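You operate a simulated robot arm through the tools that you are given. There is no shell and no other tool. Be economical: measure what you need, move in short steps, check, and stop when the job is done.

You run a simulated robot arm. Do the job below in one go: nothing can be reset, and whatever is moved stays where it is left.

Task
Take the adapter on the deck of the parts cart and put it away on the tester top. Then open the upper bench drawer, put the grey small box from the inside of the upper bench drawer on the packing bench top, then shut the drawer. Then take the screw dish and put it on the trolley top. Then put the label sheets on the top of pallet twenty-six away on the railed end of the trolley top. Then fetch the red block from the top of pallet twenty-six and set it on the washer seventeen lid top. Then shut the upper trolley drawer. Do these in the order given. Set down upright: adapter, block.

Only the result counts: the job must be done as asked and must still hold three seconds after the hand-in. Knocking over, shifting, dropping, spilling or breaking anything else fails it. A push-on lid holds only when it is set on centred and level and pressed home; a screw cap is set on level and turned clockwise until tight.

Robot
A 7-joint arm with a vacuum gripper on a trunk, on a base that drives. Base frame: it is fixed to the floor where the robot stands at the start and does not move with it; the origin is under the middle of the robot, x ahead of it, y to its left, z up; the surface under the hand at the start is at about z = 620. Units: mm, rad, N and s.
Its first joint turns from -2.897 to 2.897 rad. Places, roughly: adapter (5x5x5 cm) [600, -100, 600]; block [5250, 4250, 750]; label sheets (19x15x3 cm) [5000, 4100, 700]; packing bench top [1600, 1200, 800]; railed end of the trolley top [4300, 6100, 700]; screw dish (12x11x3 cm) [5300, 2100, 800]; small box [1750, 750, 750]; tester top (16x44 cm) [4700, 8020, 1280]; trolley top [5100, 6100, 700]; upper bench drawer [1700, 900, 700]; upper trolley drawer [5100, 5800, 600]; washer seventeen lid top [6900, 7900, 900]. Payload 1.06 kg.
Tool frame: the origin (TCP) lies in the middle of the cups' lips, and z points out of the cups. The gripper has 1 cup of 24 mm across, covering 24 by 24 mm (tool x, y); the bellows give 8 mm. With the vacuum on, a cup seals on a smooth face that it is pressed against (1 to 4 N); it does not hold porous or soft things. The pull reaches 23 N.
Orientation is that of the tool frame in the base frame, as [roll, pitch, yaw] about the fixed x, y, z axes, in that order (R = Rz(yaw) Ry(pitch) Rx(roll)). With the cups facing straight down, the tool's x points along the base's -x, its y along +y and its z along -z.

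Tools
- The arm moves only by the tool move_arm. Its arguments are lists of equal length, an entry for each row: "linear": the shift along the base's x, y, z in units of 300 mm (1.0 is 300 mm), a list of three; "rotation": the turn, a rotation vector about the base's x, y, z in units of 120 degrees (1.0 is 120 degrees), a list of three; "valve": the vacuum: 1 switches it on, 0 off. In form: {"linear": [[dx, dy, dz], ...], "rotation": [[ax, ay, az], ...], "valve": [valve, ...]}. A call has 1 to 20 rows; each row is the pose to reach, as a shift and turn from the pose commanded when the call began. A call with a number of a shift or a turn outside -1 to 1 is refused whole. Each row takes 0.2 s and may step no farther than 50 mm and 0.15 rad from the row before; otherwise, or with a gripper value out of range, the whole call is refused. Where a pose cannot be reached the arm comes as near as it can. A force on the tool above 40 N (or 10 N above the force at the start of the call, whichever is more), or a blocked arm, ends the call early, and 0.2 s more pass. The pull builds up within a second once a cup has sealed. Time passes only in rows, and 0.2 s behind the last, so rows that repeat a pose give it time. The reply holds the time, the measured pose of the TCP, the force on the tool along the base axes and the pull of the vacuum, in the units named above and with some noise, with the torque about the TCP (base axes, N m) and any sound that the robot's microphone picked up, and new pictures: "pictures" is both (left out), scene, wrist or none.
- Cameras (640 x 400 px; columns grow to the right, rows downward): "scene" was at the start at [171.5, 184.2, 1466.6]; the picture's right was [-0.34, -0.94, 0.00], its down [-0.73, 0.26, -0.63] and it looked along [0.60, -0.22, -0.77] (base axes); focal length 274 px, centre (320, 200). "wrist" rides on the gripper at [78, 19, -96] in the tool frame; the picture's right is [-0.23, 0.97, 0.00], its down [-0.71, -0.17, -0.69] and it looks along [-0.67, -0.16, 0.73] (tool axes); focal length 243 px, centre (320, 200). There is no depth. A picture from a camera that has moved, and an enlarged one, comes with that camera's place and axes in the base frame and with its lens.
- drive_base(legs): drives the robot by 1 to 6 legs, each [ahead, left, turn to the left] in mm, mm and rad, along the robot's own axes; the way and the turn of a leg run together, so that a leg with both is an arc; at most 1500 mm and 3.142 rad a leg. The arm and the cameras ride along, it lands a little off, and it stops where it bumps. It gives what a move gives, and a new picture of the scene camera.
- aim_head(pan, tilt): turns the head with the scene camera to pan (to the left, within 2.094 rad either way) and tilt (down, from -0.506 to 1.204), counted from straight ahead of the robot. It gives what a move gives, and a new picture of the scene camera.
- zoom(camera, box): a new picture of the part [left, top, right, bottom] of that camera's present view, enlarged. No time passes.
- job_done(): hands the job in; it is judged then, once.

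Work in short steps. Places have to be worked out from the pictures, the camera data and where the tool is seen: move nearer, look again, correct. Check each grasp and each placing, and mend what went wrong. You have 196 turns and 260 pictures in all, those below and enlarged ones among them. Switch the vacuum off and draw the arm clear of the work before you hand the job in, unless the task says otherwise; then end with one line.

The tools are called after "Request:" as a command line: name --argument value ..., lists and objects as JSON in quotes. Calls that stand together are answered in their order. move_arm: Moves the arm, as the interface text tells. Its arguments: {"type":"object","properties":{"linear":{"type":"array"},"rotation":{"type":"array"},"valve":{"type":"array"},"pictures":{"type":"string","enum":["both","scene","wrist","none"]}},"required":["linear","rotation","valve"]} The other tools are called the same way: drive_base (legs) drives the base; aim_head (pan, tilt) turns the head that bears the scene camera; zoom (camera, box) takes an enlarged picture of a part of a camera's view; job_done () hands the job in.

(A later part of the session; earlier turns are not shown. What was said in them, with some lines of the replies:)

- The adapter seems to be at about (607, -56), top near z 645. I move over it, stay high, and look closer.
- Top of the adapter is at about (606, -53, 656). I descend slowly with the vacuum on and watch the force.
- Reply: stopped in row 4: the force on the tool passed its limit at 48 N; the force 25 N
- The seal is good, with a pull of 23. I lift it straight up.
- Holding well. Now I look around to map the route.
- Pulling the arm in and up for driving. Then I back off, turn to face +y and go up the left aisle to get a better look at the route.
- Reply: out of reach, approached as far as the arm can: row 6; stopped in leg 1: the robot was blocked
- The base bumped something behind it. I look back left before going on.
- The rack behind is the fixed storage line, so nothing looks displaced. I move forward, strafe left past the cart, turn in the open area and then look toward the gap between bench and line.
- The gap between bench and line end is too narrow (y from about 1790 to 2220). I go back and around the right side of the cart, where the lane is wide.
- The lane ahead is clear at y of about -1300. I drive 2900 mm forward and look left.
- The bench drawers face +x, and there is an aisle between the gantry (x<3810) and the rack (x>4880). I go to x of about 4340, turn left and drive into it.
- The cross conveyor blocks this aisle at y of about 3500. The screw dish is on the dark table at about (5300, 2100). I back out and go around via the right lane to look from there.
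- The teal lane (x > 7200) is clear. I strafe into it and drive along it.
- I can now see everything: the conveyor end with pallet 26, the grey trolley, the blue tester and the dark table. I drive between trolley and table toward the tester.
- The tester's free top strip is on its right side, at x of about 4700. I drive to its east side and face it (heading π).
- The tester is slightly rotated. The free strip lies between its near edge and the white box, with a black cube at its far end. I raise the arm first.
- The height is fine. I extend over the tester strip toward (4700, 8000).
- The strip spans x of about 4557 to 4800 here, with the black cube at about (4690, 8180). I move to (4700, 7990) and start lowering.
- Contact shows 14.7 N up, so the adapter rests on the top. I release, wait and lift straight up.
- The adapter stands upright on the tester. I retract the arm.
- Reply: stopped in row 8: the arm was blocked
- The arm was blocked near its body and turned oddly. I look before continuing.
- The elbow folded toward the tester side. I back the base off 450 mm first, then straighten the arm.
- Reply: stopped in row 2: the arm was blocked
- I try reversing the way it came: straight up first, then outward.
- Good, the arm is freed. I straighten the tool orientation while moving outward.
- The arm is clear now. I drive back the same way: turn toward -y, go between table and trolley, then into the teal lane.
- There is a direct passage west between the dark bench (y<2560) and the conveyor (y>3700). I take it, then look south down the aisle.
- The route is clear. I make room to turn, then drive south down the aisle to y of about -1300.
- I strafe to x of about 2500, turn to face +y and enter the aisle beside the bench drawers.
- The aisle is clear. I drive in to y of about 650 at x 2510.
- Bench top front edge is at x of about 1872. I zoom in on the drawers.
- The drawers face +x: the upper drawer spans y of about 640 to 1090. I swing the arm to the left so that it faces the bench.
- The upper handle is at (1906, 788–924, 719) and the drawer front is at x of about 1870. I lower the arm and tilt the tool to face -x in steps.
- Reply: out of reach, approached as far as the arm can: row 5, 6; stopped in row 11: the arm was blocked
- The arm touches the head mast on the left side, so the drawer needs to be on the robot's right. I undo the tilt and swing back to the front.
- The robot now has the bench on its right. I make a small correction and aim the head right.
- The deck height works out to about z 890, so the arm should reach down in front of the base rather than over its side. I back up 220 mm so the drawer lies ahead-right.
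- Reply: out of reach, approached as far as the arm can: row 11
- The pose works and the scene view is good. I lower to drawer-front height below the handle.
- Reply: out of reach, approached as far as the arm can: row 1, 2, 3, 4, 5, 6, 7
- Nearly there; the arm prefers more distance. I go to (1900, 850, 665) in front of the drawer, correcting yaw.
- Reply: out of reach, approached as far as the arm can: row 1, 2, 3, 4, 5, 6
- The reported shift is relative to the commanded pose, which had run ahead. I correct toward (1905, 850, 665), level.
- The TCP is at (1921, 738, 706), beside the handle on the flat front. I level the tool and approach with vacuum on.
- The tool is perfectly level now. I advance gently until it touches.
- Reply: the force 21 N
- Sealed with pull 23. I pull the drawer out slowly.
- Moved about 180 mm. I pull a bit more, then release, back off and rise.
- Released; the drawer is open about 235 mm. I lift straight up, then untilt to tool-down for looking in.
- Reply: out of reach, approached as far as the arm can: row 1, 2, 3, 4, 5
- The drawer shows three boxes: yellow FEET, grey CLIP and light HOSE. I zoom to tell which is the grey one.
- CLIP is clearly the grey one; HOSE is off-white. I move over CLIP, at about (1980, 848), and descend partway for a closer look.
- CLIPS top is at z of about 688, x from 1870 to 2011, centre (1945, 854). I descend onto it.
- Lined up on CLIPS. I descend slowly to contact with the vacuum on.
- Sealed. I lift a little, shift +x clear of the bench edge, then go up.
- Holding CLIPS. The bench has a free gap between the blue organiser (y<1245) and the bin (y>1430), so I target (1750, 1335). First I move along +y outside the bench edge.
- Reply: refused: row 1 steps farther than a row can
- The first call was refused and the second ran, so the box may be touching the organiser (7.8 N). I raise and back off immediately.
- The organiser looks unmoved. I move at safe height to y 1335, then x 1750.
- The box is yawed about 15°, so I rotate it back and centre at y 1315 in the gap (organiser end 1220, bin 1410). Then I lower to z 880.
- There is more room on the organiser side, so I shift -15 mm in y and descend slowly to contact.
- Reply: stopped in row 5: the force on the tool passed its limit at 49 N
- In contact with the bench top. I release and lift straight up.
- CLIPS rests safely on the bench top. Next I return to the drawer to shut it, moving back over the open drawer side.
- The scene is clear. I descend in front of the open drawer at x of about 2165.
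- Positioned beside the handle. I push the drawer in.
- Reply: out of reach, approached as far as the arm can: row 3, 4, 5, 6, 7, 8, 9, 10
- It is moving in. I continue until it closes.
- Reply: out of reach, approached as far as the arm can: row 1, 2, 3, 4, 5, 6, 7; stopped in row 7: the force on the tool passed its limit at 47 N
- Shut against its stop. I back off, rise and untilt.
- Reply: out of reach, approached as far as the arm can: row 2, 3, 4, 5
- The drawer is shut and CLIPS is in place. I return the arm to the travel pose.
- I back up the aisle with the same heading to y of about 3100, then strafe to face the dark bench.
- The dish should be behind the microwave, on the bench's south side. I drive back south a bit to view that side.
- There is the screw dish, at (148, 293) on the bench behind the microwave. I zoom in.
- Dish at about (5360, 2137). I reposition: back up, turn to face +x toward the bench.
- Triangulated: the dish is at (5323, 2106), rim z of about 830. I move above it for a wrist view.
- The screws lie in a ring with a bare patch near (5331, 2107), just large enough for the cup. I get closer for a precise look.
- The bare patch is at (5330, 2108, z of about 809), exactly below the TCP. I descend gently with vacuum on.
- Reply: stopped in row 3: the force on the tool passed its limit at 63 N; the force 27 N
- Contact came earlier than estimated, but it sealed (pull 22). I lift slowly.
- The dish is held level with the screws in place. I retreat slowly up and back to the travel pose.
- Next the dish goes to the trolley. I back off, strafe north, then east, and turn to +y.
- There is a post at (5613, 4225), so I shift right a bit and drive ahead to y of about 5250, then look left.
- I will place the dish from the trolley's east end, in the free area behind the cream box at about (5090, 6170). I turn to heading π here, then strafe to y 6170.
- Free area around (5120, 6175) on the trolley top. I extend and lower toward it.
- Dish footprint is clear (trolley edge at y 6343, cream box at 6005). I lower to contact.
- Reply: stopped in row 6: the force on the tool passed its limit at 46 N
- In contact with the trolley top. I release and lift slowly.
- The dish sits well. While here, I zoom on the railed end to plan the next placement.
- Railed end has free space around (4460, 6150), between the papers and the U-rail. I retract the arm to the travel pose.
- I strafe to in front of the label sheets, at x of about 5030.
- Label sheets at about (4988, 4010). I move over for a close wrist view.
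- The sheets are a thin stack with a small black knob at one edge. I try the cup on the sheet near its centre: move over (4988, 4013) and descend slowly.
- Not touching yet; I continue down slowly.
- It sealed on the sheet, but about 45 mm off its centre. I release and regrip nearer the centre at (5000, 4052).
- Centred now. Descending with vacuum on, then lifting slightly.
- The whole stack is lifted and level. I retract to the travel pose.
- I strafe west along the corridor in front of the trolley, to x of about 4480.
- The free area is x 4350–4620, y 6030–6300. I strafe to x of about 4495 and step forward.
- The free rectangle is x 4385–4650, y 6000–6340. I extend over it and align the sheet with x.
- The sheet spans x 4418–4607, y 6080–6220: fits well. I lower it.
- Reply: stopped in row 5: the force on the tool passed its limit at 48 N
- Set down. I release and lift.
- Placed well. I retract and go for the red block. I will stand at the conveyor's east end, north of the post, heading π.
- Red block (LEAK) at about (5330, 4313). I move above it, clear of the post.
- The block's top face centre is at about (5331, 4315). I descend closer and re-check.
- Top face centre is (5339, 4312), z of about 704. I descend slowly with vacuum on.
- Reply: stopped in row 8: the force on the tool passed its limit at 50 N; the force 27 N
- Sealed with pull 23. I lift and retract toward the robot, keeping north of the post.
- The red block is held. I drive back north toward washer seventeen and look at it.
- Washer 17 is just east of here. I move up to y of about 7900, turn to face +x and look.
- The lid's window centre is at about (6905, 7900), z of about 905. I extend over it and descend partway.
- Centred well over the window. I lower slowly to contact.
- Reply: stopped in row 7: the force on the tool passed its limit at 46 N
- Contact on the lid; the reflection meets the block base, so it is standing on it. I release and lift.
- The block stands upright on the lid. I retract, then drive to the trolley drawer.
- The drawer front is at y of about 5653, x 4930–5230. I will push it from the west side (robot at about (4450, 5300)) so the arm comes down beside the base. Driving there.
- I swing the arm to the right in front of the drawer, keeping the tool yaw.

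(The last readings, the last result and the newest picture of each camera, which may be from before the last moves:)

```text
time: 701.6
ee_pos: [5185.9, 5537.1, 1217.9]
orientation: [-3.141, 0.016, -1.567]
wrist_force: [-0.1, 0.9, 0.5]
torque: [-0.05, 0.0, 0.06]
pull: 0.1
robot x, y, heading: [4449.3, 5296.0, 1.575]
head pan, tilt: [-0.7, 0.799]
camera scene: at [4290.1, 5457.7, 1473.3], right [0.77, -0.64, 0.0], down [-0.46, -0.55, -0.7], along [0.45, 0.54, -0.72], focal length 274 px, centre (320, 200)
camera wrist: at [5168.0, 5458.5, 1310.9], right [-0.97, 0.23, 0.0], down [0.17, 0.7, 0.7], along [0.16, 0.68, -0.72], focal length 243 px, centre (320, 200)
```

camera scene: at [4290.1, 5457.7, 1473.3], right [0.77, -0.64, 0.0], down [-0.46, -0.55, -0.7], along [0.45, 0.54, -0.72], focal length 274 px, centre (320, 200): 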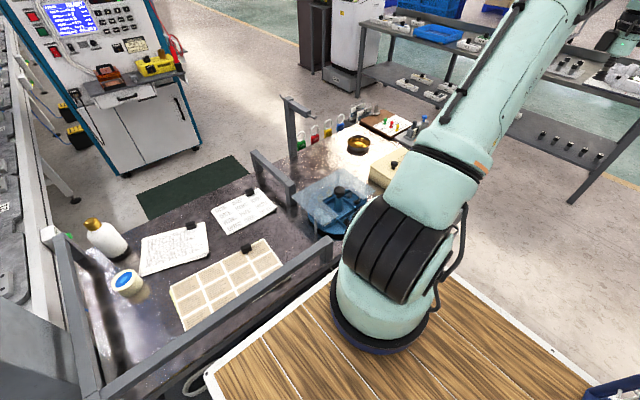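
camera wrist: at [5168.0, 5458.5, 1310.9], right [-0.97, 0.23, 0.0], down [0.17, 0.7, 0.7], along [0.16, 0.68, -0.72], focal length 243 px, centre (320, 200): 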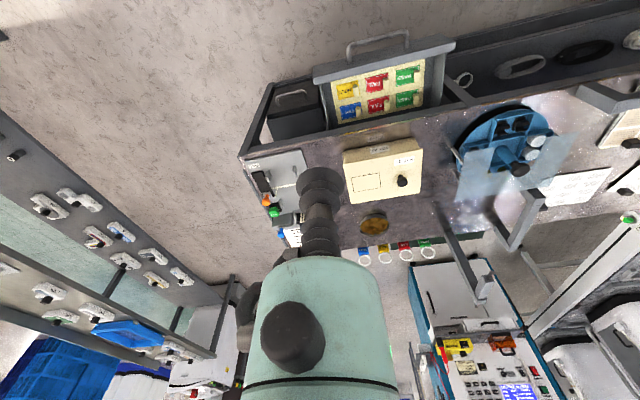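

The drawer is clear: front at y of about 5655, x 4888–5225, handle x 4981–5135. I tilt the tool to face +y while lowering, aiming at x 5185.

Request:
move_arm --linear '[[0, 0, -0.1], [0, 0, -0.2], [0, 0, -0.3], [0, 0, -0.4], [0, 0, -0.5], [0, 0, -0.6], [0, 0, -0.7], [0, 0, -0.8], [0, 0, -0.9], [0, 0, -1.0]]' --rotation '[[0.06, 0, 0], [0.12, 0, 0], [0.18, 0, 0], [0.24, 0, 0], [0.3, 0, 0], [0.36, 0, 0], [0.42, 0, 0], [0.48, 0, 0], [0.54, 0, 0], [0.6, 0, 0]]' --valve '[0, 0, 0, 0, 0, 0, 0, 0, 0, 0]' --pictures "both"

```text
time: 703.8
ee_pos: [5186.8, 5536.0, 918.3]
orientation: [-3.128, 1.274, -1.556]
wrist_force: [0.1, 1.0, 0.9]
torque: [0.01, -0.01, 0.0]
pull: 0.1
robot x, y, heading: [4446.6, 5293.2, 1.579]
head pan, tilt: [-0.7, 0.799]
camera scene: at [4290.3, 5457.3, 1473.3], right [0.77, -0.64, 0.0], down [-0.46, -0.55, -0.7], along [0.45, 0.54, -0.72], focal length 274 px, centre (320, 200)
camera wrist: at [5167.3, 5422.9, 870.4], right [-0.97, 0.07, 0.22], down [0.17, -0.45, 0.88], along [0.16, 0.89, 0.42], focal length 243 px, centre (320, 200)
```

scene: 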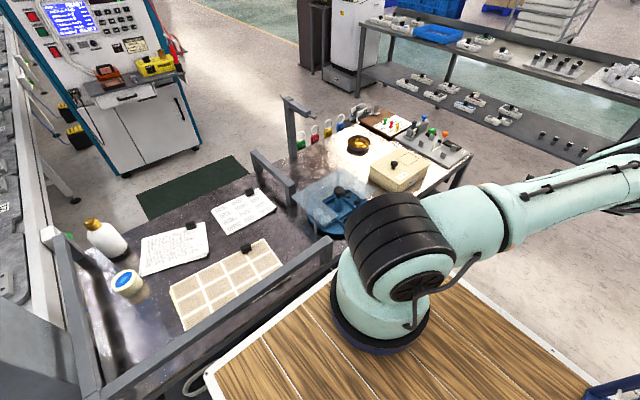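
wrist: 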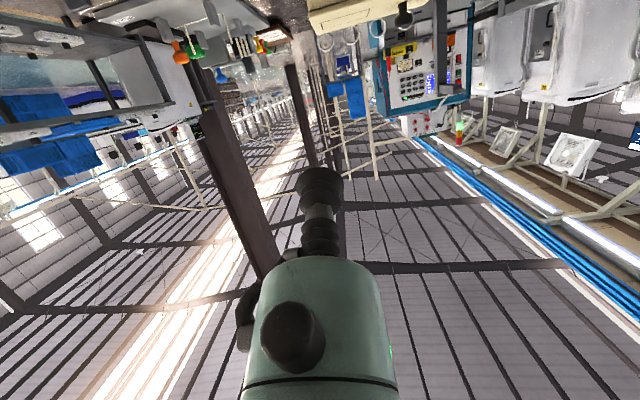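

Tilted 73° and reachable. I lower to drawer-front height.

Request:
move_arm --linear '[[0, 0, -0.14], [0, 0, -0.28], [0, 0, -0.42], [0, 0, -0.56], [0, 0, -0.7], [0, 0, -0.84], [0, 0, -0.98]]' --rotation '[[0, 0, 0], [0, 0, 0], [0, 0, 0], [0.02, 0, 0], [0.04, 0, 0], [0.06, 0, 0], [0.08, 0, 0]]' --valve '[0, 0, 0, 0, 0, 0, 0]' --pictures "wrist"

```text
time: 705.4
ee_pos: [5127.9, 5537.6, 691.6]
orientation: [-3.108, 1.413, -1.54]
wrist_force: [-0.3, 0.0, -0.5]
torque: [-0.02, 0.0, 0.0]
pull: 0.1
out of reach, approached as far as the arm can: row 4, 5, 6, 7
robot x, y, heading: [4447.4, 5295.0, 1.577]
head pan, tilt: [-0.7, 0.799]
camera wrist: at [5109.8, 5431.5, 628.7], right [-0.97, 0.04, 0.23], down [0.17, -0.57, 0.81], along [0.16, 0.82, 0.54], focal length 243 px, centre (320, 200)
```

wrist: 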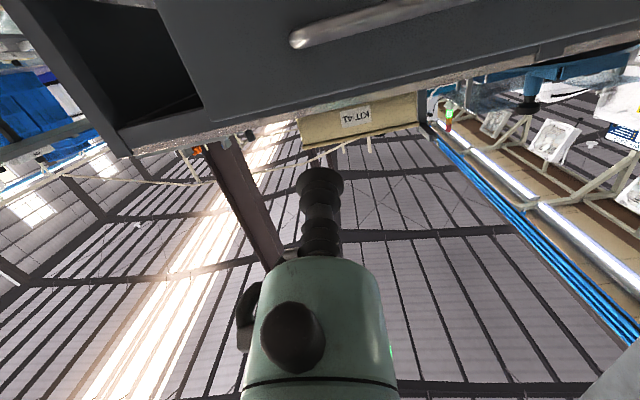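

The arm is limited at this height. I move the base to give a better angle (back 145, right 190).

Request:
drive_base --legs '[[-145, 0, 0], [0, -190, 0]]'

Request:
move_arm --linear '[[-0.1, 0.05, 0], [-0.2, 0.1, 0], [-0.3, 0.15, -0.02], [-0.4, 0.2, -0.08], [-0.45, 0.28, -0.16], [-0.45, 0.36, -0.22], [-0.45, 0.42, -0.28]]' --rotation '[[0, 0, 0], [0, 0, 0], [0, 0, 0], [0, 0, 0], [0, 0, 0], [0, 0, 0], [0, 0, 0]]' --valve '[0, 0, 0, 0, 0, 0, 0]' --pictures "both"

```text
time: 707.9
ee_pos: [5320.8, 5391.2, 690.3]
orientation: [-3.11, 1.415, -1.542]
wrist_force: [0.4, 1.5, -0.1]
torque: [0.01, 0.0, 0.02]
pull: 0.1
robot x, y, heading: [4640.5, 5152.5, 1.57]
head pan, tilt: [-0.7, 0.799]
camera scene: at [4481.5, 5312.7, 1473.4], right [0.77, -0.64, 0.0], down [-0.46, -0.55, -0.7], along [0.45, 0.53, -0.72], focal length 274 px, centre (320, 200)
```

scene: 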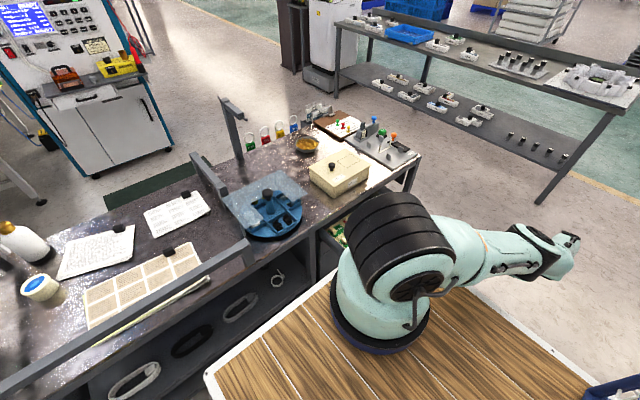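

```text
time: 709.5
ee_pos: [5184.2, 5517.0, 606.0]
orientation: [-3.108, 1.412, -1.542]
wrist_force: [-0.4, 0.1, -0.1]
torque: [0.01, 0.01, 0.0]
pull: 0.0
robot x, y, heading: [4640.9, 5149.5, 1.574]
head pan, tilt: [-0.7, 0.799]
camera scene: at [4481.5, 5312.6, 1473.3], right [0.77, -0.64, 0.0], down [-0.46, -0.55, -0.7], along [0.45, 0.53, -0.72], focal length 274 px, centre (320, 200)
camera wrist: at [5166.2, 5409.8, 543.7], right [-0.97, 0.04, 0.23], down [0.17, -0.57, 0.81], along [0.16, 0.82, 0.54], focal length 243 px, centre (320, 200)
```

scene: 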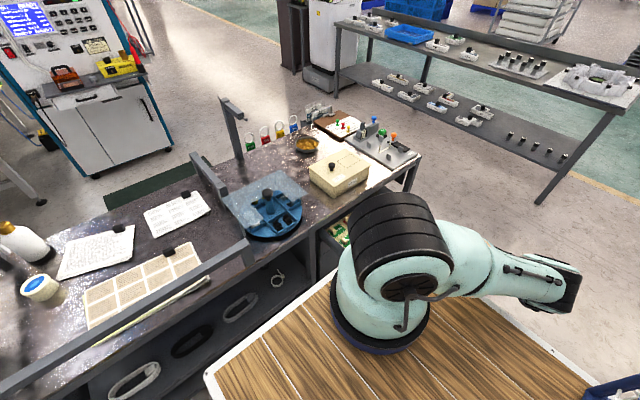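
wrist: 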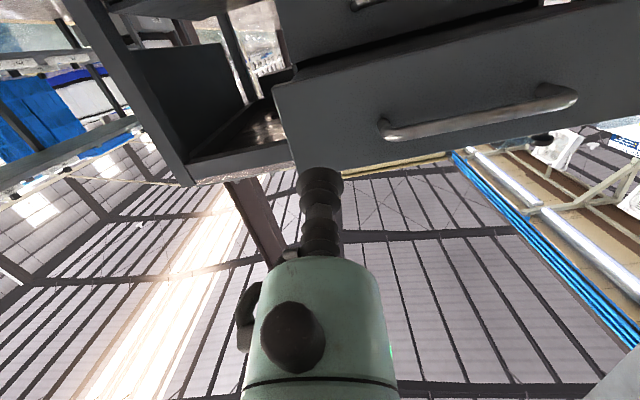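

Lined up beside the handle. I raise 20 mm and push in +y.

Request:
move_arm --linear '[[0, 0.1, 0.04], [0, 0.2, 0.07], [0, 0.3, 0.07], [0, 0.38, 0.07], [0, 0.44, 0.07], [0, 0.5, 0.07], [0, 0.57, 0.07], [0, 0.64, 0.07], [0, 0.71, 0.07], [0, 0.78, 0.07]]' --rotation '[[0, 0, 0], [0, 0, 0], [0, 0, 0], [0, 0, 0], [0, 0, 0], [0, 0, 0], [0, 0, 0], [0, 0, 0], [0, 0, 0], [0, 0, 0]]' --valve '[0, 0, 0, 0, 0, 0, 0, 0, 0, 0]' --pictures "both"

```text
time: 711.7
ee_pos: [5185.4, 5752.1, 628.2]
orientation: [-3.107, 1.414, -1.539]
wrist_force: [0.0, -0.9, -1.0]
torque: [0.01, 0.04, 0.0]
pull: 0.1
robot x, y, heading: [4643.3, 5151.2, 1.574]
head pan, tilt: [-0.7, 0.799]
camera scene: at [4481.6, 5312.7, 1473.4], right [0.77, -0.64, 0.0], down [-0.46, -0.55, -0.7], along [0.45, 0.53, -0.72], focal length 274 px, centre (320, 200)
camera wrist: at [5166.0, 5645.4, 566.5], right [-0.97, 0.04, 0.23], down [0.17, -0.57, 0.81], along [0.16, 0.82, 0.54], focal length 243 px, centre (320, 200)
```

scene: 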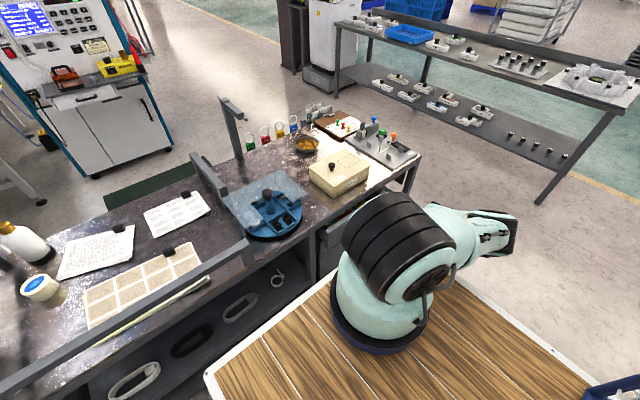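
wrist: 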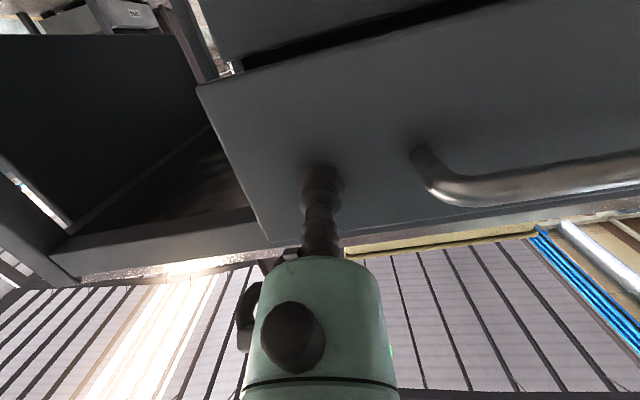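

It is pushing nicely. I continue until it hits its stop.

Request:
move_arm --linear '[[0, 0.06, 0], [0, 0.12, 0], [0, 0.17, 0], [0, 0.21, 0], [0, 0.25, 0], [0, 0.28, 0], [0, 0.31, 0], [0, 0.34, 0], [0, 0.37, 0], [0, 0.4, 0], [0, 0.43, 0]]' --rotation '[[0, 0, 0], [0, 0, 0], [0, 0, 0], [0, 0, 0], [0, 0, 0], [0, 0, 0], [0, 0, 0], [0, 0, 0], [0, 0, 0], [0, 0, 0], [0, 0, 0]]' --valve '[0, 0, 0, 0, 0, 0, 0, 0, 0, 0, 0]' --pictures "both"

```text
time: 712.8
ee_pos: [5186.6, 5809.1, 624.5]
orientation: [-3.101, 1.404, -1.535]
wrist_force: [-2.4, -14.1, 2.2]
torque: [-0.02, 0.01, -0.06]
pull: 0.0
robot x, y, heading: [4640.0, 5150.0, 1.569]
head pan, tilt: [-0.7, 0.799]
stopped in row 5: the force on the tool passed its limit at 61 N (the readings are from after the stop); the commanded pose is now the measured one
camera scene: at [4481.4, 5312.0, 1473.4], right [0.77, -0.64, 0.0], down [-0.46, -0.55, -0.7], along [0.45, 0.53, -0.72], focal length 274 px, centre (320, 200)
camera wrist: at [5167.1, 5703.1, 563.1], right [-0.97, 0.04, 0.23], down [0.16, -0.56, 0.81], along [0.16, 0.83, 0.54], focal length 243 px, centre (320, 200)
```

scene: 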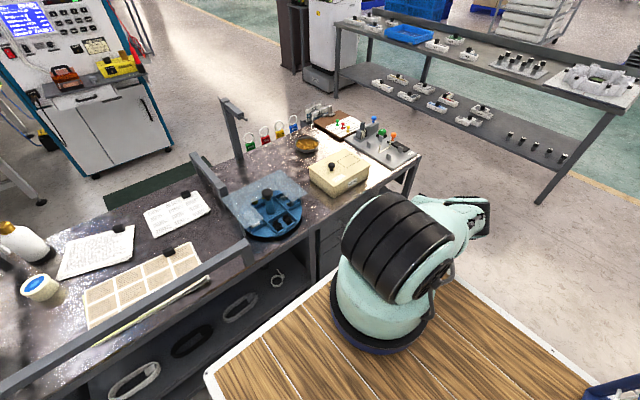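
wrist: 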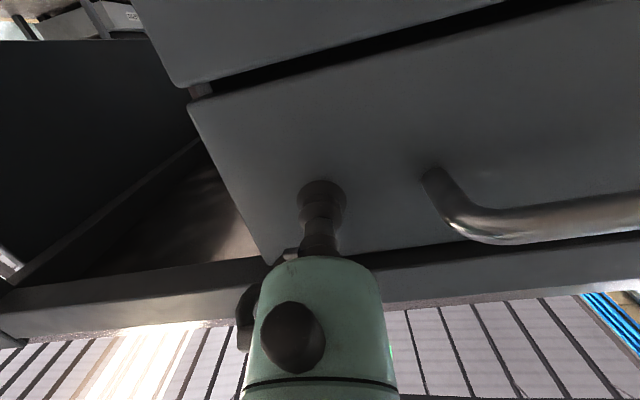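

It stopped at 61 N, so it is shut. I back off, rise and inspect.

Request:
move_arm --linear '[[0, -0.05, 0], [0, -0.15, 0], [0, -0.3, 0], [0, -0.45, 0], [0, -0.6, 0.03], [0, -0.75, 0.06], [0, -0.88, 0.12], [0, -0.9, 0.26], [0, -0.9, 0.4], [0, -0.9, 0.55], [0, -0.9, 0.7], [0, -0.9, 0.85], [0, -0.9, 1.0]]' --rotation '[[0, 0, 0], [0, 0, 0], [0, 0, 0], [0, 0, 0], [0, 0, 0], [0, 0, 0], [0, 0, 0], [0, 0, 0], [0, 0, 0], [0, 0, 0], [0, 0, 0], [0, 0, 0], [0, 0, 0]]' --valve '[0, 0, 0, 0, 0, 0, 0, 0, 0, 0, 0, 0, 0]' --pictures "none"

Request:
move_arm --linear '[[0, 0, 0.1], [0, 0, 0.2], [0, 0, 0.3], [0, 0, 0.4], [0, 0, 0.5], [0, 0, 0.6], [0, 0, 0.7], [0, 0, 0.8], [0, 0, 0.9], [0, 0, 1.0], [0, 0, 1.0], [0, 0, 1.0]]' --rotation '[[-0.06, 0, 0], [-0.12, 0, 0], [-0.18, 0, 0], [-0.24, 0, 0], [-0.3, 0, 0], [-0.36, 0, 0], [-0.42, 0, 0], [-0.48, 0, 0], [-0.54, 0, 0], [-0.6, 0, 0], [-0.64, 0, 0], [-0.672, 0, 0]]' --valve '[0, 0, 0, 0, 0, 0, 0, 0, 0, 0, 0, 0]' --pictures "both"

```text
time: 715.6
ee_pos: [5185.1, 5541.9, 926.0]
orientation: [-3.113, 1.405, -1.544]
wrist_force: [-0.4, 0.1, 0.5]
torque: [0.03, -0.05, 0.03]
pull: 0.0
robot x, y, heading: [4642.0, 5149.6, 1.575]
head pan, tilt: [-0.7, 0.799]
```

```text
time: 718.2
ee_pos: [5187.0, 5542.1, 1226.2]
orientation: [-3.139, -0.003, -1.565]
wrist_force: [-0.1, 0.7, 0.2]
torque: [0.0, 0.0, -0.02]
pull: 0.0
robot x, y, heading: [4636.2, 5148.9, 1.577]
head pan, tilt: [-0.7, 0.799]
camera scene: at [4481.5, 5312.4, 1473.4], right [0.77, -0.64, 0.0], down [-0.46, -0.55, -0.7], along [0.45, 0.53, -0.72], focal length 274 px, centre (320, 200)
camera wrist: at [5167.0, 5463.4, 1320.9], right [-0.97, 0.23, 0.0], down [0.17, 0.71, 0.68], along [0.16, 0.66, -0.73], focal length 243 px, centre (320, 200)
```

scene: 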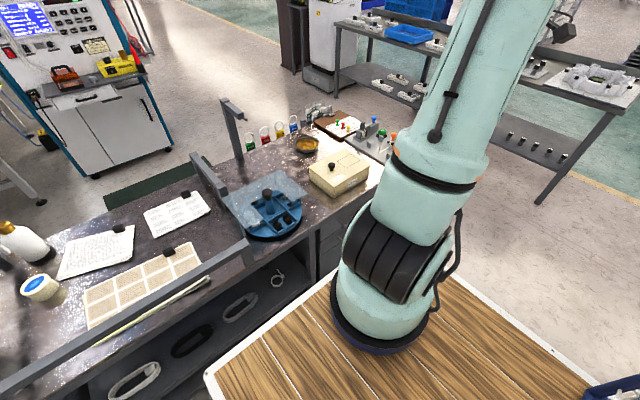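
wrist: 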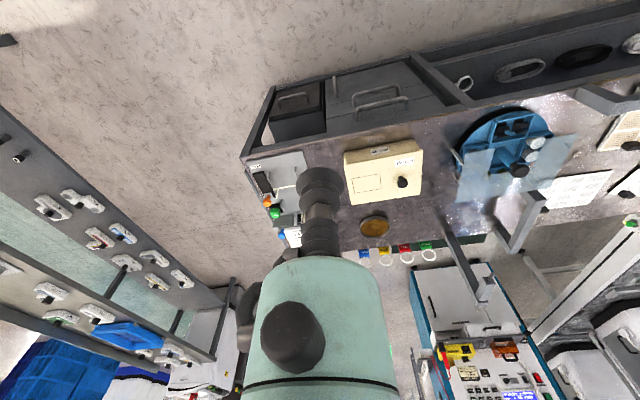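

Request:
zoom --camera "wrist" --box '[240, 40, 480, 190]'

```text
2.67 times, centred on (360, 115) of wrist
camera zoom: at [5167.0, 5463.4, 1320.9], right [-0.97, 0.23, 0.0], down [0.17, 0.71, 0.68], along [0.16, 0.66, -0.73], focal length 647 px, centre (213, 427)
```

zoom: 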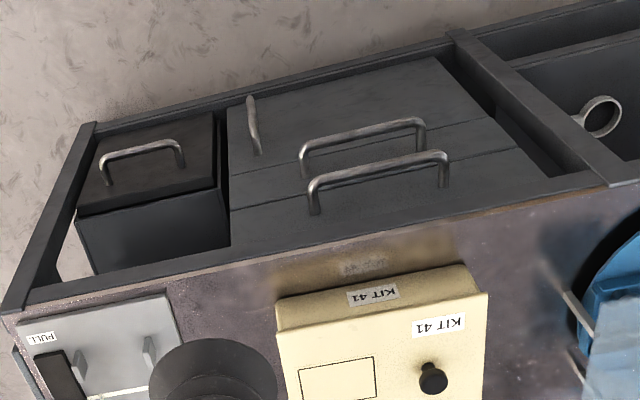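

The upper trolley drawer is flush with its neighbour, so it is shut. Every item is placed, the vacuum is off and the arm is clear, so I hand in.

Request:
job_done

```text
The job is handed in.
```

I carried out all six steps in the order given and handed the job in, with the vacuum off and the arm clear of the work. I took the CLIPS box as the grey small box, because the HOSE box beside it looked off-white. The CLIPS box also brushed the blue organiser on the packing bench on its way over, but the organiser looked unmoved afterwards.
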